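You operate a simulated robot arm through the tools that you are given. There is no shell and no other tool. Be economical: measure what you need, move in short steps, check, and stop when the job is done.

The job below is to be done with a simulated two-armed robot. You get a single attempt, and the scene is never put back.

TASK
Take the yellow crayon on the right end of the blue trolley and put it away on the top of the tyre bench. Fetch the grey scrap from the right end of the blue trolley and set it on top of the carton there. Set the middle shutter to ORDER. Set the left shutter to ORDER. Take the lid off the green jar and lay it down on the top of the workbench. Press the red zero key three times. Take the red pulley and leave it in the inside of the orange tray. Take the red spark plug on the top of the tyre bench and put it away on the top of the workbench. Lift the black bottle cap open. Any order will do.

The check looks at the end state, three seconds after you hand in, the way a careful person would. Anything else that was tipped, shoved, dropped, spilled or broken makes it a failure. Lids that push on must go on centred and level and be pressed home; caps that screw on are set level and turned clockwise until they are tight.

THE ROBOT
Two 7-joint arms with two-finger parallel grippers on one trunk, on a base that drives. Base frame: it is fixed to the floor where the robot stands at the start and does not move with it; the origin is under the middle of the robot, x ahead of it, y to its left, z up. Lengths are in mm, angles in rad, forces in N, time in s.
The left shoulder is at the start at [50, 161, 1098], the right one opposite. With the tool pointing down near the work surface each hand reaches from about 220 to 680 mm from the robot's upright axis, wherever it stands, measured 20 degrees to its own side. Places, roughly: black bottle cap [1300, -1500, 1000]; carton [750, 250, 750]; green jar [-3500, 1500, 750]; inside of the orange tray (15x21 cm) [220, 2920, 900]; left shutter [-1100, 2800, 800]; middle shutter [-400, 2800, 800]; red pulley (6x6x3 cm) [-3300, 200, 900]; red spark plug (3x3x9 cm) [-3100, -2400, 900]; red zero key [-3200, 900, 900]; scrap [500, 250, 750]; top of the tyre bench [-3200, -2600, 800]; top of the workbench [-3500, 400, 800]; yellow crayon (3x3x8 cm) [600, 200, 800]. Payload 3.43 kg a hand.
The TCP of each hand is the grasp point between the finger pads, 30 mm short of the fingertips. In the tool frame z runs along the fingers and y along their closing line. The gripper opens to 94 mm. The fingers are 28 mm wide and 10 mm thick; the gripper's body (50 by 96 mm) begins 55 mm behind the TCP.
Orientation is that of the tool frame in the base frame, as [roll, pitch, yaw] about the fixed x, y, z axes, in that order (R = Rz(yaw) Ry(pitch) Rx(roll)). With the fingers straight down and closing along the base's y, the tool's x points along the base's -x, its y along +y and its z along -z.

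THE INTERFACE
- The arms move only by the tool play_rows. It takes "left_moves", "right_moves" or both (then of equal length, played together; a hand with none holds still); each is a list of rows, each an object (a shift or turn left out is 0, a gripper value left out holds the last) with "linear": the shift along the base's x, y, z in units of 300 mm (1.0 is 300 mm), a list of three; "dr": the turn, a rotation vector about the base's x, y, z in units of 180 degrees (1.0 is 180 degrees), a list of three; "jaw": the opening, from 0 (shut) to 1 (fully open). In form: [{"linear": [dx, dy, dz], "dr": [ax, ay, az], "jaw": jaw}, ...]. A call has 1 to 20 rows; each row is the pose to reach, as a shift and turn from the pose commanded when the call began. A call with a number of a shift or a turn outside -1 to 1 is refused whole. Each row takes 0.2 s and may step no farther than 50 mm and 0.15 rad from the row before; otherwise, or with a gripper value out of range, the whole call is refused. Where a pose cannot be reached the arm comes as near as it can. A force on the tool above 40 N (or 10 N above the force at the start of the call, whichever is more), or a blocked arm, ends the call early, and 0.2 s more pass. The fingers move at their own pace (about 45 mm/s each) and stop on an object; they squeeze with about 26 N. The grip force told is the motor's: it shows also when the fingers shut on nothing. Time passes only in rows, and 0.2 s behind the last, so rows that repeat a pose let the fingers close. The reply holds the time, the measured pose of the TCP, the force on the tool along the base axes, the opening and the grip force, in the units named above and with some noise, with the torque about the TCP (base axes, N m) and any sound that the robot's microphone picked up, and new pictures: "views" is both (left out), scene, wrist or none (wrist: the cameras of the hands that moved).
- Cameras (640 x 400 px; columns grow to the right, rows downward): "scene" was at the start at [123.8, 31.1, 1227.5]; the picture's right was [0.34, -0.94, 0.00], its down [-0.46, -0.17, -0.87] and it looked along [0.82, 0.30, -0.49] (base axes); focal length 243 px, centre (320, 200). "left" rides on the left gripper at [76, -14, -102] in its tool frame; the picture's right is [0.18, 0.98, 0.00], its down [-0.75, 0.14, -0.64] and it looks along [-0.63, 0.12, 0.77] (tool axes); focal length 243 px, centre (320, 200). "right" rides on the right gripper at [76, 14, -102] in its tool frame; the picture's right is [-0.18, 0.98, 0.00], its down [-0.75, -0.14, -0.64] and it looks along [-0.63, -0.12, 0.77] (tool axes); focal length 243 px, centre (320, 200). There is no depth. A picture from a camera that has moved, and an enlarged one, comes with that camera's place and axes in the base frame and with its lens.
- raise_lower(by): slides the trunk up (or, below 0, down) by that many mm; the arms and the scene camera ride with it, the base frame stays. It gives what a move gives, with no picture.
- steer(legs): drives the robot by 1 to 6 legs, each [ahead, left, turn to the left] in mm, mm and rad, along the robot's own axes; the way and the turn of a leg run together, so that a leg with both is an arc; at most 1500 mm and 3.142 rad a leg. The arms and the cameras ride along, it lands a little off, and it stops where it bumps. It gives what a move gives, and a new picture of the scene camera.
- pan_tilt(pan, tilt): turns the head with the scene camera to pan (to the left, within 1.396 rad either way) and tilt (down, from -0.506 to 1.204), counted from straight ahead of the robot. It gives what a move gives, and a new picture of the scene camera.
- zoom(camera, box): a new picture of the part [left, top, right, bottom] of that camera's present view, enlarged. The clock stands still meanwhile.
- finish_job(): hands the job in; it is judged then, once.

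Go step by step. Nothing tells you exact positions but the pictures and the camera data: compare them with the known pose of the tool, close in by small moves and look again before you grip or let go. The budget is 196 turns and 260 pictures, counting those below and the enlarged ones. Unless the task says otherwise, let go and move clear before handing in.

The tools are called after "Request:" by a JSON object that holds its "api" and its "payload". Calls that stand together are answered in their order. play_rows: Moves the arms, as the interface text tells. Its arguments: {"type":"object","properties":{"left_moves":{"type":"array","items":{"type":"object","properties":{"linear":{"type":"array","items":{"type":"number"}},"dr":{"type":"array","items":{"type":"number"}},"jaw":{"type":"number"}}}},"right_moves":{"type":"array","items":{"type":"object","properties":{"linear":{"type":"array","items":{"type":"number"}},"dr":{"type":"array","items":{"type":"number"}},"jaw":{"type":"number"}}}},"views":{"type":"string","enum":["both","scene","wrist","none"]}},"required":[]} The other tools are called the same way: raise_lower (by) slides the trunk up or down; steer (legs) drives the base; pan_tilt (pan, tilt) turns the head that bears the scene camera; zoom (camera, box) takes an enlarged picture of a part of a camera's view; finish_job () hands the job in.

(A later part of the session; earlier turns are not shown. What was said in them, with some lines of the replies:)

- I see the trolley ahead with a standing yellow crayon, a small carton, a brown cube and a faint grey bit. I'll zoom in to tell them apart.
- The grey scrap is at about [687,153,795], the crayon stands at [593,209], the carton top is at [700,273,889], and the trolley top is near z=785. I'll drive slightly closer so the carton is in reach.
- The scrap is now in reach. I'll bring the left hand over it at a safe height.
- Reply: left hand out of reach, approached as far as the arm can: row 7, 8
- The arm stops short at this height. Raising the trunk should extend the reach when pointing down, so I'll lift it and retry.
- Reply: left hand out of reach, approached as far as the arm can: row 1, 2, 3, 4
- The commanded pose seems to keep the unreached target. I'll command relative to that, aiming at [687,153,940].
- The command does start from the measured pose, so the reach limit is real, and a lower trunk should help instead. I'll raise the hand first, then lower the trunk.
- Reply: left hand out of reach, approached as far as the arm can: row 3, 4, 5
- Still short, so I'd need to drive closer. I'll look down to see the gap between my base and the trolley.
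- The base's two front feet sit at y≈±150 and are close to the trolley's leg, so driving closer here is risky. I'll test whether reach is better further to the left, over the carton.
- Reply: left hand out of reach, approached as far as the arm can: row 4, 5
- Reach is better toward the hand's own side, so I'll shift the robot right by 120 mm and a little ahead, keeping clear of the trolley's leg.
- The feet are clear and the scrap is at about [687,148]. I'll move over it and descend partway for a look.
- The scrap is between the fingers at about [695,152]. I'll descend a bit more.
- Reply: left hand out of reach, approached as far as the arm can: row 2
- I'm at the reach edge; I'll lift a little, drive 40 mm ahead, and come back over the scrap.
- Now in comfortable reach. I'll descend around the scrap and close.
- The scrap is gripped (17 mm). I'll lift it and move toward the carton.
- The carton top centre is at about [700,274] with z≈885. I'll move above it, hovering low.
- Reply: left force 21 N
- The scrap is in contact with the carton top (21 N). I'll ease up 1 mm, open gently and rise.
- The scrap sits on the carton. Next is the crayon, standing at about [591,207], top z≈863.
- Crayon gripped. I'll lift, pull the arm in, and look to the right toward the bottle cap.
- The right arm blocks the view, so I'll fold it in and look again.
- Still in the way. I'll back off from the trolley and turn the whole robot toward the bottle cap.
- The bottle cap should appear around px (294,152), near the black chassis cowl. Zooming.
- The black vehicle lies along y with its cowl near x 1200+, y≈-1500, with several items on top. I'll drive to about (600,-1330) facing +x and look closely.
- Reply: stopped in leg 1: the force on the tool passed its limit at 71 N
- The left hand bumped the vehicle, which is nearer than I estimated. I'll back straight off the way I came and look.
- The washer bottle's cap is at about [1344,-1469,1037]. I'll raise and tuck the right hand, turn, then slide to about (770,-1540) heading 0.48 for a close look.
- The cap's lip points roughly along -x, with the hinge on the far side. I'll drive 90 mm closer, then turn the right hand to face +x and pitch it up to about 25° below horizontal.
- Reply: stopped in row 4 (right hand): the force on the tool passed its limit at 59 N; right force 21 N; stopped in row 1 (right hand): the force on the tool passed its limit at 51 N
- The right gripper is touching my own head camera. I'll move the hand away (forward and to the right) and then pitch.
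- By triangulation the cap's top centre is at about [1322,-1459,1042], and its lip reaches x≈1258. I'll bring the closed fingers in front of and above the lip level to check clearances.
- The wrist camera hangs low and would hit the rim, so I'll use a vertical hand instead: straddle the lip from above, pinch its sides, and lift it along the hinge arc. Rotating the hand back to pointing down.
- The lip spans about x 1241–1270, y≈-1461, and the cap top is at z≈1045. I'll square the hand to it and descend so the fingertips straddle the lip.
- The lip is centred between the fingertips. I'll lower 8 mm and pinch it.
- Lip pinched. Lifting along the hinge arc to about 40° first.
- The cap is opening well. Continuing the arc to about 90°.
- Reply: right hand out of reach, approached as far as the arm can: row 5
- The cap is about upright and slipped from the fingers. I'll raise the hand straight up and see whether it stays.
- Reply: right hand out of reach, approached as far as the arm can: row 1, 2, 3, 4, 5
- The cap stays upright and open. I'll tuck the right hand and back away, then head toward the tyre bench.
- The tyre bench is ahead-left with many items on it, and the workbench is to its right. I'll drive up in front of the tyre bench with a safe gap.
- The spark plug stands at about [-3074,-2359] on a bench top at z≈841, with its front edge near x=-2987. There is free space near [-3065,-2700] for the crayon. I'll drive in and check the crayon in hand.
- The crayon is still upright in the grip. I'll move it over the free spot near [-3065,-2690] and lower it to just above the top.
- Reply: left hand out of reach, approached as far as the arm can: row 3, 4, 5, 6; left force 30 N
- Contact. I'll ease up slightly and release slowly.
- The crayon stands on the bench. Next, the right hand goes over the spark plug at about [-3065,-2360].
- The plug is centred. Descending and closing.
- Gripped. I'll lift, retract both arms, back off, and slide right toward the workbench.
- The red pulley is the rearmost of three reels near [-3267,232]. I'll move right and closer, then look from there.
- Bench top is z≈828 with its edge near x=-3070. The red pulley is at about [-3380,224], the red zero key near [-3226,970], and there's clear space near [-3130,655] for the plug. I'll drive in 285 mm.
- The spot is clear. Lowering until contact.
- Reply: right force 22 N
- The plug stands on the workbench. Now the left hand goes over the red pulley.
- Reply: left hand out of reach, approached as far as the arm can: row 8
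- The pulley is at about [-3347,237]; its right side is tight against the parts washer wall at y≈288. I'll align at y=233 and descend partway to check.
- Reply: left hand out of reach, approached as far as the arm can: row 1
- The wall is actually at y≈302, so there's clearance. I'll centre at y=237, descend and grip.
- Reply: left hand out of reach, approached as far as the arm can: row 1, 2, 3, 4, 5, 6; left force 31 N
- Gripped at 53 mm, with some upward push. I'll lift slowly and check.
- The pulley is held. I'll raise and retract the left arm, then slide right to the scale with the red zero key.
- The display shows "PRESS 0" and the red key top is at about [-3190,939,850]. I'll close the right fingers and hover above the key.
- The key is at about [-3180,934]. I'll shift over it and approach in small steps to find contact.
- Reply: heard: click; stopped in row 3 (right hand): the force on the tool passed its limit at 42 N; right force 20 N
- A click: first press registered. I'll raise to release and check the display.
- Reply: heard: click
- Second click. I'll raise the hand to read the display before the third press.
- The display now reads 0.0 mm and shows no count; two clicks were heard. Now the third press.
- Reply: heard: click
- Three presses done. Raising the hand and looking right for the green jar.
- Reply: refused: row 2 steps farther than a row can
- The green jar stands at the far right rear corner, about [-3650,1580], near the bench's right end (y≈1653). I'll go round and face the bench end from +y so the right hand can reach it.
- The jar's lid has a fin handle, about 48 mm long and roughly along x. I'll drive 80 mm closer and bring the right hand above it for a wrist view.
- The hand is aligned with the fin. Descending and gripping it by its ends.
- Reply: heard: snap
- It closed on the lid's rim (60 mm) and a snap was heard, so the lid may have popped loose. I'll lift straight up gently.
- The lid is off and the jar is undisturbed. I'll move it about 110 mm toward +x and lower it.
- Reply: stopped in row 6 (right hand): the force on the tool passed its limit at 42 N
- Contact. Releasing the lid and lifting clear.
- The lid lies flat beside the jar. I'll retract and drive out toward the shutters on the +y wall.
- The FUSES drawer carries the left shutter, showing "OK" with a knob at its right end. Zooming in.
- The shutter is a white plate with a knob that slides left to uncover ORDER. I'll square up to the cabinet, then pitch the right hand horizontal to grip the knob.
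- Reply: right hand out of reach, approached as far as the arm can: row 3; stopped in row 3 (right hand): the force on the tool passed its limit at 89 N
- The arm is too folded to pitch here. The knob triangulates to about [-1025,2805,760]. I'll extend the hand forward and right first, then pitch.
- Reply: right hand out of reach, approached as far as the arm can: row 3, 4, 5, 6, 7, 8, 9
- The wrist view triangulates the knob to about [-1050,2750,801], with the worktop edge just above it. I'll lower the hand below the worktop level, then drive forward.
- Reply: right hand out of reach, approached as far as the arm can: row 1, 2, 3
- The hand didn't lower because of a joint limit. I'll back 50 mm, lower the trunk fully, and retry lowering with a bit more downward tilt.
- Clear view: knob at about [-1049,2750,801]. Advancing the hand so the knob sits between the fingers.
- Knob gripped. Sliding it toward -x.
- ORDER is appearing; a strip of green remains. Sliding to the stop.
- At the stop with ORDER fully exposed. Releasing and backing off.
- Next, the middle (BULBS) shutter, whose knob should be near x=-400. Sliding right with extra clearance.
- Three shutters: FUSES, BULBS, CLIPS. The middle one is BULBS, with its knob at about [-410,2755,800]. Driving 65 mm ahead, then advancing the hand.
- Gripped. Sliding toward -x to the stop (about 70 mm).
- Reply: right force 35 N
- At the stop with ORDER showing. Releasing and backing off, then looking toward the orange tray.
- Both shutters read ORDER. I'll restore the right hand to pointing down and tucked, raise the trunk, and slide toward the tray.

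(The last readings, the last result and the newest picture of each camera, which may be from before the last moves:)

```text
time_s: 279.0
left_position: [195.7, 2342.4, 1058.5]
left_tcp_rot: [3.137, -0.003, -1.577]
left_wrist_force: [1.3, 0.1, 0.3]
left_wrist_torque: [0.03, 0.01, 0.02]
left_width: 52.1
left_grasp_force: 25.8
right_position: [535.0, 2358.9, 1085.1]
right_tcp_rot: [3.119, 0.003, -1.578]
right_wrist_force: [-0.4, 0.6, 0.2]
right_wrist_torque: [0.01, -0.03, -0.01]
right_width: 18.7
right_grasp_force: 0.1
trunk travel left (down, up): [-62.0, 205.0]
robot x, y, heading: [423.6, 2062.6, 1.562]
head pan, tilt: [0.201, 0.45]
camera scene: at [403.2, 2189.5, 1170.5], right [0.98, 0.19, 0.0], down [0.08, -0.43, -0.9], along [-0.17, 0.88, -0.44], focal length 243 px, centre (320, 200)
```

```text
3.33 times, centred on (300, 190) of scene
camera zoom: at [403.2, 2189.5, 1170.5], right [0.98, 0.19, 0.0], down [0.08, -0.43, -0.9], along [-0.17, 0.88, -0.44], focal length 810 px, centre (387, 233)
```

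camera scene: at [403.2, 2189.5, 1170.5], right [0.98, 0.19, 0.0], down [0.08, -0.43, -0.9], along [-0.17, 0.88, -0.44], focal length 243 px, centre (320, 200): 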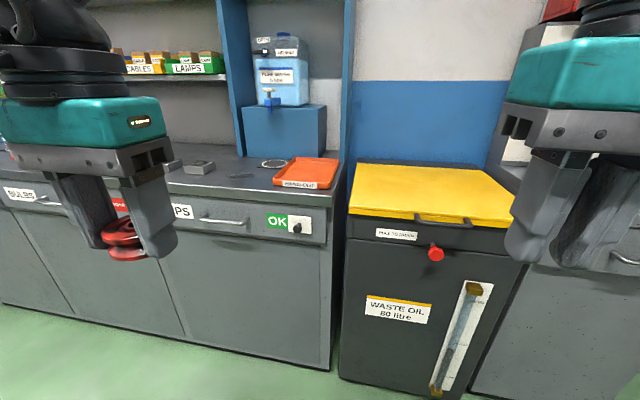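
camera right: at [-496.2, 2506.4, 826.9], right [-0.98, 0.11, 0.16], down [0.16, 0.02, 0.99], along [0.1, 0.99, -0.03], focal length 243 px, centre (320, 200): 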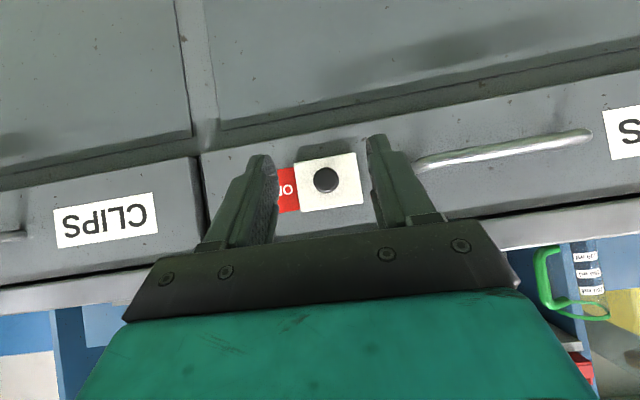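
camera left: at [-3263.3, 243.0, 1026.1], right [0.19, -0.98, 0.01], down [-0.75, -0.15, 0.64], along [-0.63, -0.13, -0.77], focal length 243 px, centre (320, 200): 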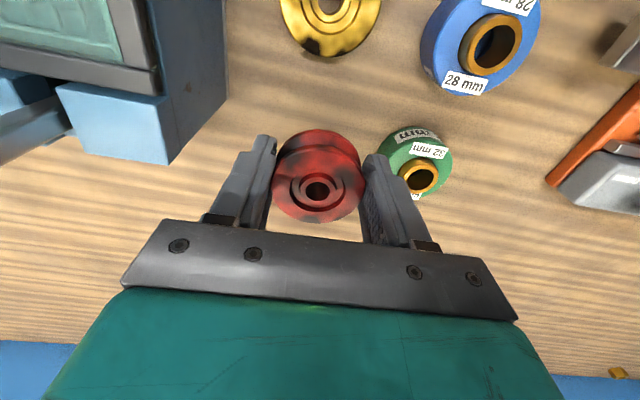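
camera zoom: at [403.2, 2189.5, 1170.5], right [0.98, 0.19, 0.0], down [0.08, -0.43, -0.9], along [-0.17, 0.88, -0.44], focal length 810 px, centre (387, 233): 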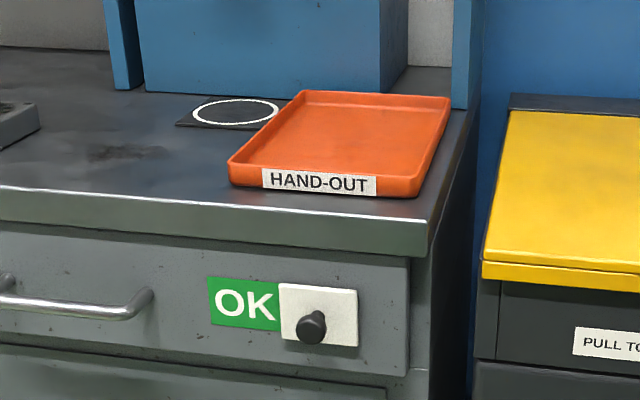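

The tray rim corners fit a tray centred at about [244,2851] with rim z≈940. I'll drive ahead 260 mm and bring the pulley over it.

Request:
{"api": "steer", "payload": {"legs": [[260, 0, 0]]}}

Request:
{"api": "play_rows", "payload": {"left_moves": [{"linear": [0.03, 0.12, 0]}, {"linear": [0.06, 0.26, 0]}, {"linear": [0.1, 0.4, 0]}, {"linear": [0.13, 0.54, 0]}, {"linear": [0.15, 0.68, 0]}, {"linear": [0.16, 0.8, 0]}]}}

```text
time_s: 280.9
left_position: [197.7, 2601.6, 1058.9]
left_tcp_rot: [3.137, -0.001, -1.576]
left_wrist_force: [-0.2, 0.4, -0.6]
left_wrist_torque: [0.01, 0.01, -0.05]
left_width: 52.0
left_grasp_force: 25.8
right_position: [538.1, 2618.3, 1085.6]
right_tcp_rot: [3.12, 0.003, -1.579]
right_wrist_force: [0.2, 0.4, 0.4]
right_wrist_torque: [0.0, -0.02, -0.01]
right_width: 18.8
right_grasp_force: 0.0
trunk travel left (down, up): [-62.0, 205.0]
robot x, y, heading: [423.5, 2319.8, 1.566]
head pan, tilt: [0.201, 0.45]
camera scene: at [404.7, 2449.6, 1170.4], right [0.98, 0.19, 0.0], down [0.08, -0.43, -0.9], along [-0.17, 0.88, -0.44], focal length 243 px, centre (320, 200)
```

scene: 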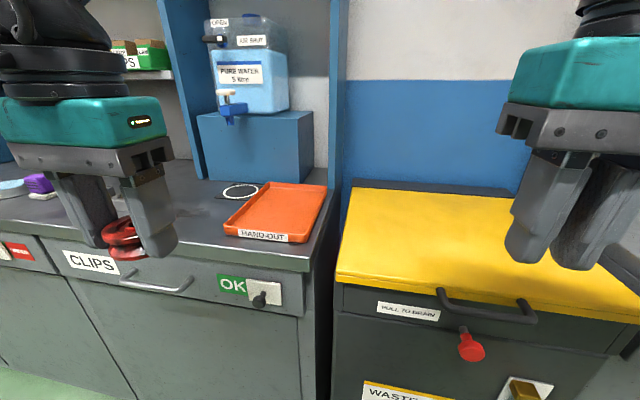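

```text
time_s: 282.3
left_position: [237.2, 2813.5, 1057.4]
left_tcp_rot: [3.137, -0.003, -1.572]
left_wrist_force: [0.5, -0.8, -0.5]
left_wrist_torque: [0.02, -0.01, 0.01]
left_width: 52.3
left_grasp_force: 26.5
left hand out of reach, approached as far as the arm can: row 6
right_position: [537.4, 2617.7, 1085.5]
right_tcp_rot: [3.119, 0.003, -1.577]
right_wrist_force: [-0.5, 0.1, 0.3]
right_wrist_torque: [0.0, 0.01, -0.01]
right_width: 19.0
right_grasp_force: 0.0
trunk travel left (down, up): [-62.0, 205.0]
robot x, y, heading: [421.5, 2319.5, 1.565]
head pan, tilt: [0.201, 0.45]
camera scene: at [404.9, 2448.7, 1170.6], right [0.98, 0.19, 0.0], down [0.08, -0.43, -0.9], along [-0.17, 0.88, -0.43], focal length 243 px, centre (320, 200)
camera left: at [251.7, 2737.2, 1158.5], right [-0.98, -0.18, 0.01], down [-0.14, 0.75, 0.64], along [-0.12, 0.63, -0.77], focal length 243 px, centre (320, 200)
```

scene: 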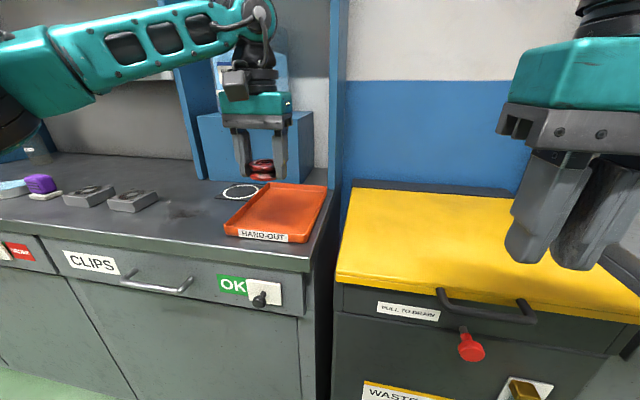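
left: 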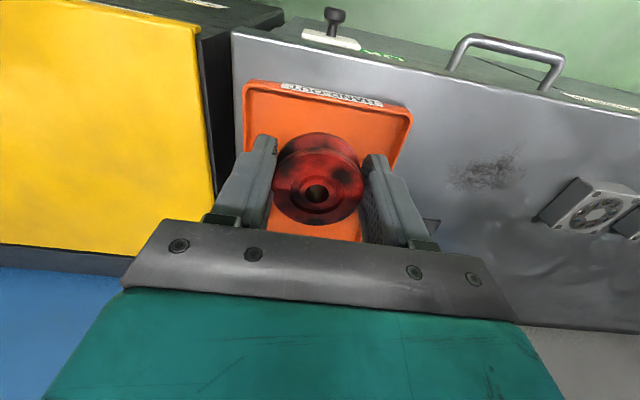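

From above, the tray spans about x 156–302, y 2802–3010. Driving 85 mm ahead to put the pulley over its centre.

Request:
{"api": "steer", "payload": {"legs": [[85, 0, 0]]}}

Request:
{"api": "play_rows", "payload": {"left_moves": [{"linear": [-0.01, 0, -0.08]}, {"linear": [-0.02, 0, -0.16]}, {"linear": [-0.02, 0, -0.22]}]}}

```text
time_s: 283.4
left_position: [237.9, 2898.4, 1056.4]
left_tcp_rot: [3.139, -0.002, -1.577]
left_wrist_force: [-0.1, -0.7, -1.0]
left_wrist_torque: [-0.04, -0.01, 0.01]
left_width: 51.9
left_grasp_force: 25.6
right_position: [537.5, 2702.5, 1085.4]
right_tcp_rot: [3.119, 0.006, -1.578]
right_wrist_force: [0.6, 0.5, 0.3]
right_wrist_torque: [0.0, -0.01, -0.02]
right_width: 18.6
right_grasp_force: 0.1
trunk travel left (down, up): [-62.0, 205.0]
robot x, y, heading: [426.9, 2401.4, 1.567]
head pan, tilt: [0.201, 0.45]
camera scene: at [405.2, 2534.1, 1170.3], right [0.98, 0.19, 0.0], down [0.08, -0.43, -0.9], along [-0.17, 0.88, -0.44], focal length 243 px, centre (320, 200)
```

scene: 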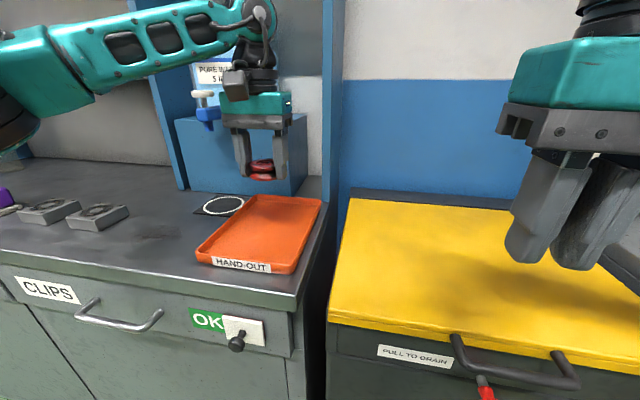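

```text
time_s: 284.2
left_position: [232.7, 2896.5, 990.4]
left_tcp_rot: [3.138, -0.002, -1.574]
left_wrist_force: [0.1, 0.0, -0.1]
left_wrist_torque: [-0.03, 0.02, 0.0]
left_width: 51.8
left_grasp_force: 25.6
right_position: [537.8, 2703.4, 1085.5]
right_tcp_rot: [3.121, 0.003, -1.578]
right_wrist_force: [-0.2, -0.3, 0.5]
right_wrist_torque: [0.04, 0.0, 0.0]
right_width: 18.8
right_grasp_force: 0.1
trunk travel left (down, up): [-62.0, 205.0]
robot x, y, heading: [422.6, 2404.9, 1.568]
head pan, tilt: [0.201, 0.45]
camera scene: at [405.2, 2533.6, 1170.5], right [0.98, 0.19, 0.0], down [0.08, -0.43, -0.9], along [-0.17, 0.88, -0.44], focal length 243 px, centre (320, 200)
camera left: at [247.0, 2821.3, 1092.2], right [-0.98, -0.18, 0.0], down [-0.14, 0.76, 0.64], along [-0.12, 0.63, -0.77], focal length 243 px, centre (320, 200)
```

scene: 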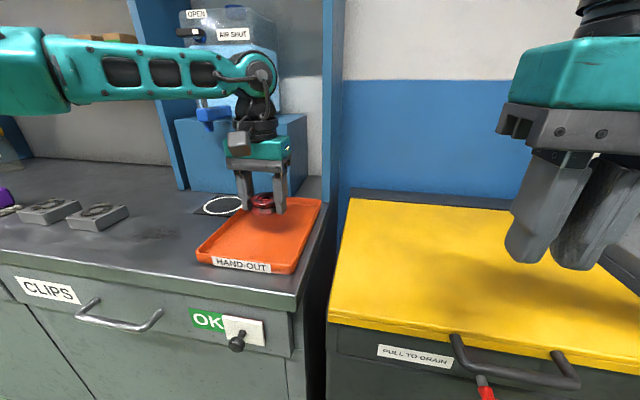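
left: 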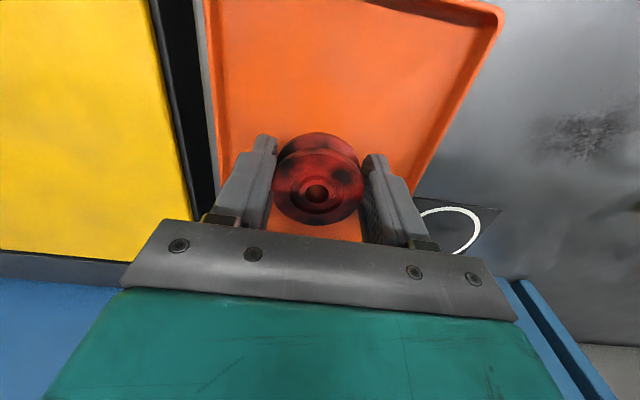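

The pulley is over the tray interior. Lowering until contact.

Request:
{"api": "play_rows", "payload": {"left_moves": [{"linear": [0, -0.03, -0.03]}, {"linear": [0, -0.03, -0.05]}, {"linear": [0, -0.03, -0.065]}, {"linear": [0, -0.03, -0.08]}, {"linear": [0, -0.03, -0.095]}, {"linear": [0, -0.03, -0.11]}], "views": "none"}}

Request:
{"api": "zoom", "payload": {"camera": "scene", "box": [180, 130, 340, 290]}}

```text
time_s: 285.6
left_position: [231.5, 2889.0, 958.0]
left_tcp_rot: [3.138, -0.001, -1.575]
left_wrist_force: [0.5, 0.8, -0.5]
left_wrist_torque: [0.0, 0.04, 0.01]
left_width: 52.1
left_grasp_force: 26.1
right_position: [537.9, 2703.7, 1086.2]
right_tcp_rot: [3.119, 0.003, -1.576]
right_wrist_force: [-0.1, -0.5, 0.1]
right_wrist_torque: [0.04, 0.02, 0.02]
right_width: 18.5
right_grasp_force: 0.0
trunk travel left (down, up): [-62.0, 205.0]
robot x, y, heading: [424.4, 2403.4, 1.567]
head pan, tilt: [0.201, 0.45]
```

```text
2.50 times, centred on (260, 210) of scene
camera zoom: at [405.2, 2533.6, 1170.4], right [0.98, 0.19, 0.0], down [0.08, -0.43, -0.9], along [-0.17, 0.88, -0.44], focal length 607 px, centre (470, 175)
```

zoom: 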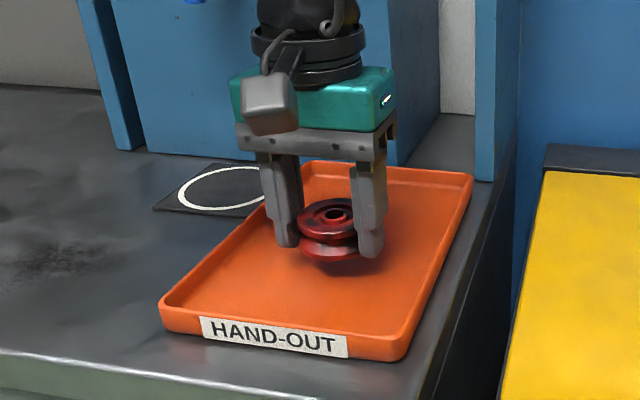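

Request:
{"api": "play_rows", "payload": {"left_moves": [{"linear": [0, 0, -0.02]}, {"linear": [0, 0, -0.035]}, {"linear": [0, 0, -0.05]}, {"linear": [0, 0, -0.065]}, {"linear": [0, 0, -0.08]}, {"linear": [0, 0, -0.095]}, {"linear": [0, 0, -0.11]}, {"linear": [0, 0, -0.125]}], "views": "none"}}

Request:
{"api": "zoom", "payload": {"camera": "scene", "box": [180, 130, 340, 290]}}

```text
time_s: 287.1
left_position: [232.5, 2889.2, 935.7]
left_tcp_rot: [-3.141, 0.015, -1.574]
left_wrist_force: [-2.6, -6.1, 15.2]
left_wrist_torque: [-0.41, 0.02, 0.01]
left_width: 51.9
left_grasp_force: 26.2
right_position: [537.2, 2701.6, 1085.2]
right_tcp_rot: [3.12, 0.006, -1.576]
right_wrist_force: [0.2, 0.3, -0.3]
right_wrist_torque: [0.03, 0.02, 0.0]
right_width: 19.0
right_grasp_force: 0.1
trunk travel left (down, up): [-62.0, 205.0]
robot x, y, heading: [425.6, 2405.1, 1.571]
head pan, tilt: [0.201, 0.45]
stopped in row 7 (left hand): the force on the tool passed its limit at 46 N (the readings are from after the stop); the commanded pose is now the measured one
```

```text
2.50 times, centred on (260, 210) of scene
camera zoom: at [405.2, 2532.1, 1170.6], right [0.98, 0.19, 0.0], down [0.08, -0.43, -0.9], along [-0.17, 0.88, -0.43], focal length 607 px, centre (470, 175)
```

zoom: 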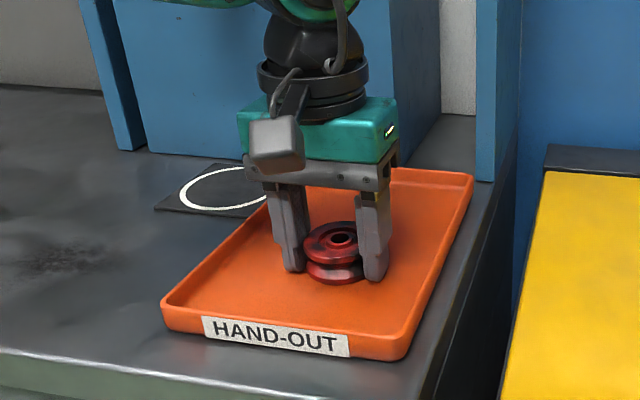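

The pulley rests on the tray floor. Releasing and rising.

Request:
{"api": "play_rows", "payload": {"left_moves": [{"linear": [0, 0, 0.003]}, {"linear": [0, 0, 0.003], "jaw": 0.62}, {"linear": [0, 0, 0.003], "jaw": 0.75}, {"linear": [0, 0, 0.003], "jaw": 0.8}, {"linear": [0, 0, 0.12]}, {"linear": [0, 0, 0.27]}, {"linear": [0, -0.05, 0.4]}, {"linear": [0, -0.2, 0.4]}, {"linear": [0, -0.35, 0.4]}, {"linear": [0, -0.5, 0.4]}], "views": "none"}}

Request:
{"api": "zoom", "payload": {"camera": "scene", "box": [180, 130, 340, 290]}}

```text
time_s: 289.3
left_position: [232.4, 2738.6, 1050.7]
left_tcp_rot: [-3.141, 0.009, -1.575]
left_wrist_force: [-0.1, -0.8, 0.5]
left_wrist_torque: [0.02, -0.01, 0.0]
left_width: 74.9
left_grasp_force: 0.1
right_position: [538.1, 2703.0, 1085.7]
right_tcp_rot: [3.12, 0.004, -1.575]
right_wrist_force: [-0.3, 0.1, 0.7]
right_wrist_torque: [0.0, 0.0, -0.02]
right_width: 19.1
right_grasp_force: 0.1
trunk travel left (down, up): [-62.0, 205.0]
robot x, y, heading: [422.5, 2402.0, 1.565]
head pan, tilt: [0.201, 0.45]
```

```text
2.50 times, centred on (260, 210) of scene
camera zoom: at [404.9, 2533.1, 1170.5], right [0.98, 0.19, 0.0], down [0.08, -0.43, -0.9], along [-0.17, 0.88, -0.43], focal length 607 px, centre (470, 175)
```

zoom: 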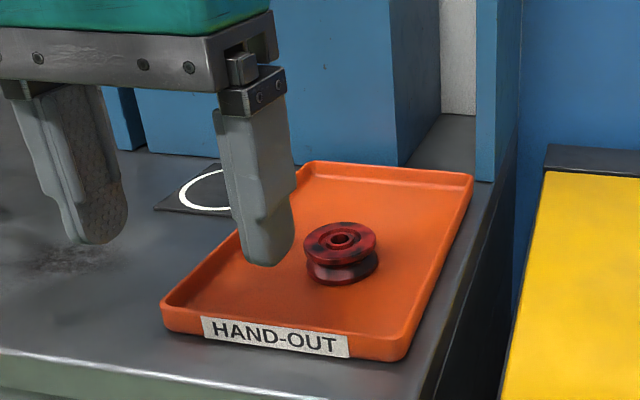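

All jobs appear done. I'll drive back for a quick check that the bottle cap is still open.

Request:
{"api": "steer", "payload": {"legs": [[-550, 0, 0], [0, 650, 0], [0, 0, -3.1], [1450, 0, 0], [1450, 0, 0]]}}

Request:
{"api": "pan_tilt", "payload": {"pan": 1.2, "tilt": 0.2}}

```text
time_s: 319.2
left_position: [179.2, -1363.2, 1051.1]
left_tcp_rot: [3.139, 0.011, 1.66]
left_wrist_force: [-0.4, 0.2, 0.5]
left_wrist_torque: [-0.03, 0.02, -0.01]
left_width: 74.9
left_grasp_force: 0.0
right_position: [-129.5, -1353.1, 1085.4]
right_tcp_rot: [3.12, 0.003, 1.66]
right_wrist_force: [0.8, -0.1, 0.4]
right_wrist_torque: [0.0, -0.03, -0.02]
right_width: 18.8
right_grasp_force: 0.0
trunk travel left (down, up): [-62.0, 205.0]
robot x, y, heading: [-40.4, -1042.0, -1.481]
head pan, tilt: [0.201, 0.45]
camera scene: at [-14.1, -1171.4, 1170.4], right [-0.96, -0.28, 0.0], down [-0.12, 0.42, -0.9], along [0.26, -0.86, -0.44], focal length 243 px, centre (320, 200)
```

scene: 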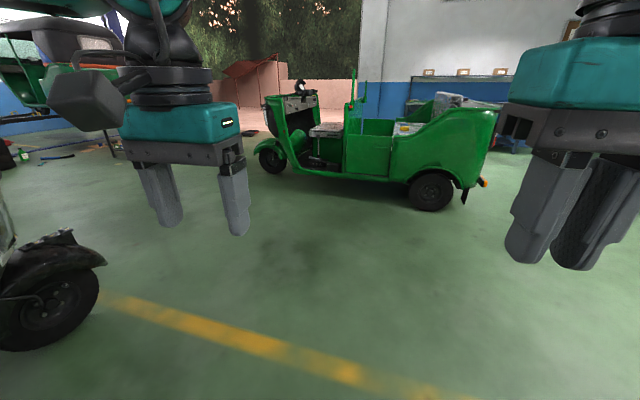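

```text
time_s: 320.5
left_position: [178.3, -1362.6, 1051.3]
left_tcp_rot: [3.139, 0.011, 1.659]
left_wrist_force: [0.6, 0.1, 0.2]
left_wrist_torque: [0.01, 0.01, -0.02]
left_width: 75.4
left_grasp_force: 0.0
right_position: [-129.9, -1352.2, 1084.2]
right_tcp_rot: [3.119, 0.005, 1.657]
right_wrist_force: [0.9, 0.3, 0.0]
right_wrist_torque: [-0.02, -0.02, 0.02]
right_width: 18.7
right_grasp_force: 0.2
trunk travel left (down, up): [-62.0, 205.0]
robot x, y, heading: [-44.5, -1045.8, -1.482]
head pan, tilt: [1.201, 0.201]
camera scene: at [49.2, -1109.3, 1193.7], right [-0.28, -0.96, 0.0], down [-0.19, 0.06, -0.98], along [0.94, -0.27, -0.2], focal length 243 px, centre (320, 200)
```

scene: 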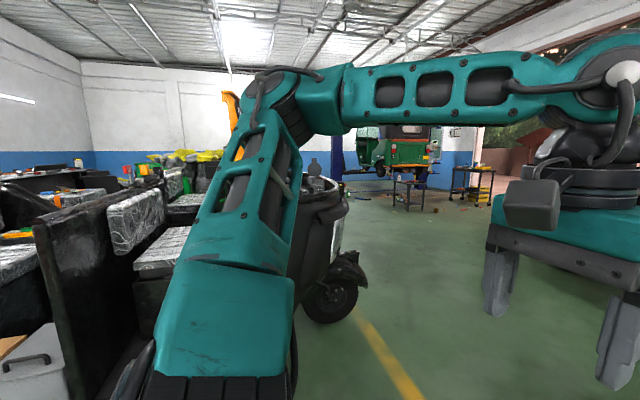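

Request:
{"api": "steer", "payload": {"legs": [[0, 0, 1.1]]}}

Request:
{"api": "pan_tilt", "payload": {"pan": 0, "tilt": 0.2}}

Request:
{"api": "zoom", "payload": {"camera": "scene", "box": [220, 110, 400, 230]}}

```text
time_s: 323.6
left_position: [343.4, -1000.2, 1051.0]
left_tcp_rot: [3.141, 0.012, 2.733]
left_wrist_force: [-0.2, -0.2, -0.3]
left_wrist_torque: [0.01, -0.01, 0.03]
left_width: 75.3
left_grasp_force: 0.2
right_position: [188.1, -1266.7, 1085.6]
right_tcp_rot: [3.119, 0.002, 2.73]
right_wrist_force: [0.4, -0.1, 0.4]
right_wrist_torque: [0.05, 0.01, -0.03]
right_width: 18.6
right_grasp_force: 0.0
trunk travel left (down, up): [-62.0, 205.0]
robot x, y, heading: [-43.6, -1044.4, -0.406]
head pan, tilt: [1.201, 0.201]
camera scene: at [58.6, -993.1, 1193.7], right [0.71, -0.7, 0.0], down [-0.14, -0.14, -0.98], along [0.69, 0.7, -0.2], focal length 243 px, centre (320, 200)
```

scene: 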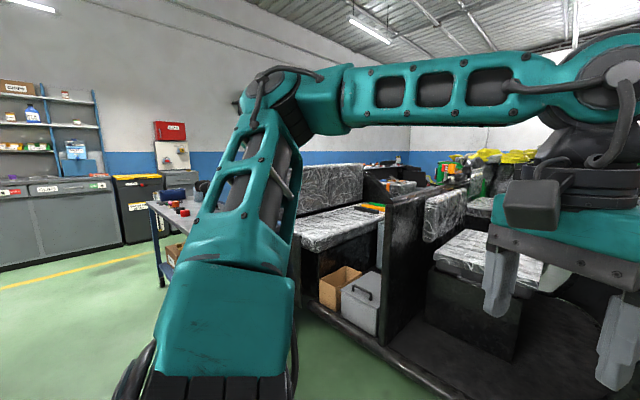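

```text
time_s: 325.0
left_position: [342.8, -1000.5, 1051.4]
left_tcp_rot: [3.139, 0.009, 2.733]
left_wrist_force: [-0.1, -0.4, 0.6]
left_wrist_torque: [0.01, -0.02, -0.01]
left_width: 75.2
left_grasp_force: 0.1
right_position: [188.1, -1266.7, 1086.1]
right_tcp_rot: [3.119, 0.003, 2.732]
right_wrist_force: [0.4, -0.7, 0.6]
right_wrist_torque: [0.0, -0.01, 0.01]
right_width: 18.7
right_grasp_force: 0.0
trunk travel left (down, up): [-62.0, 205.0]
robot x, y, heading: [-40.3, -1044.7, -0.411]
head pan, tilt: [0.0, 0.201]
camera scene: at [78.4, -1096.5, 1193.7], right [-0.4, -0.92, 0.0], down [-0.18, 0.08, -0.98], along [0.9, -0.39, -0.2], focal length 243 px, centre (320, 200)
```

scene: 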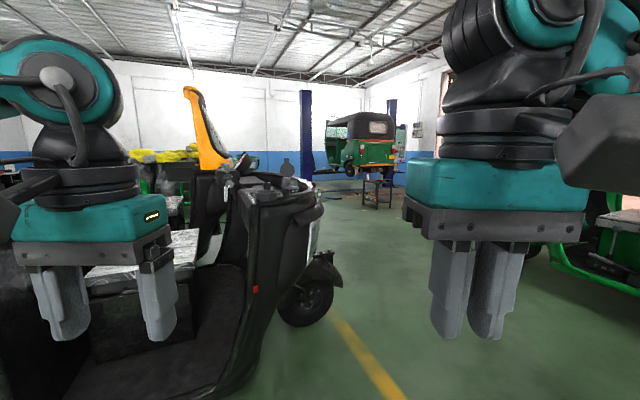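

```text
3.33 times, centred on (310, 170) of scene
camera zoom: at [78.4, -1096.5, 1193.7], right [-0.4, -0.92, 0.0], down [-0.18, 0.08, -0.98], along [0.9, -0.39, -0.2], focal length 810 px, centre (353, 300)
```

zoom: 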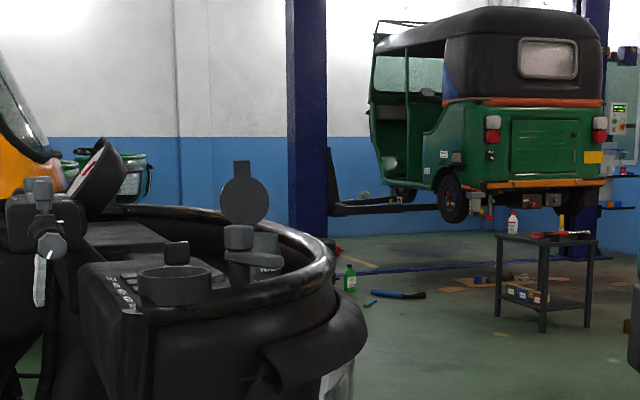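

The bottle cap still stands open and the items on the cowl look unchanged. Everything is placed and both hands are clear, so I'm handing in.

Request:
{"api": "finish_job", "payload": {}}

```text
The job is handed in.
```

I carried out all nine tasks and handed the job in; I haven't seen the result of the check.

While driving to the bottle cap, the left hand bumped the black vehicle hard enough to stop the drive (71 N). The items on its cowl looked unchanged when I checked at the end.
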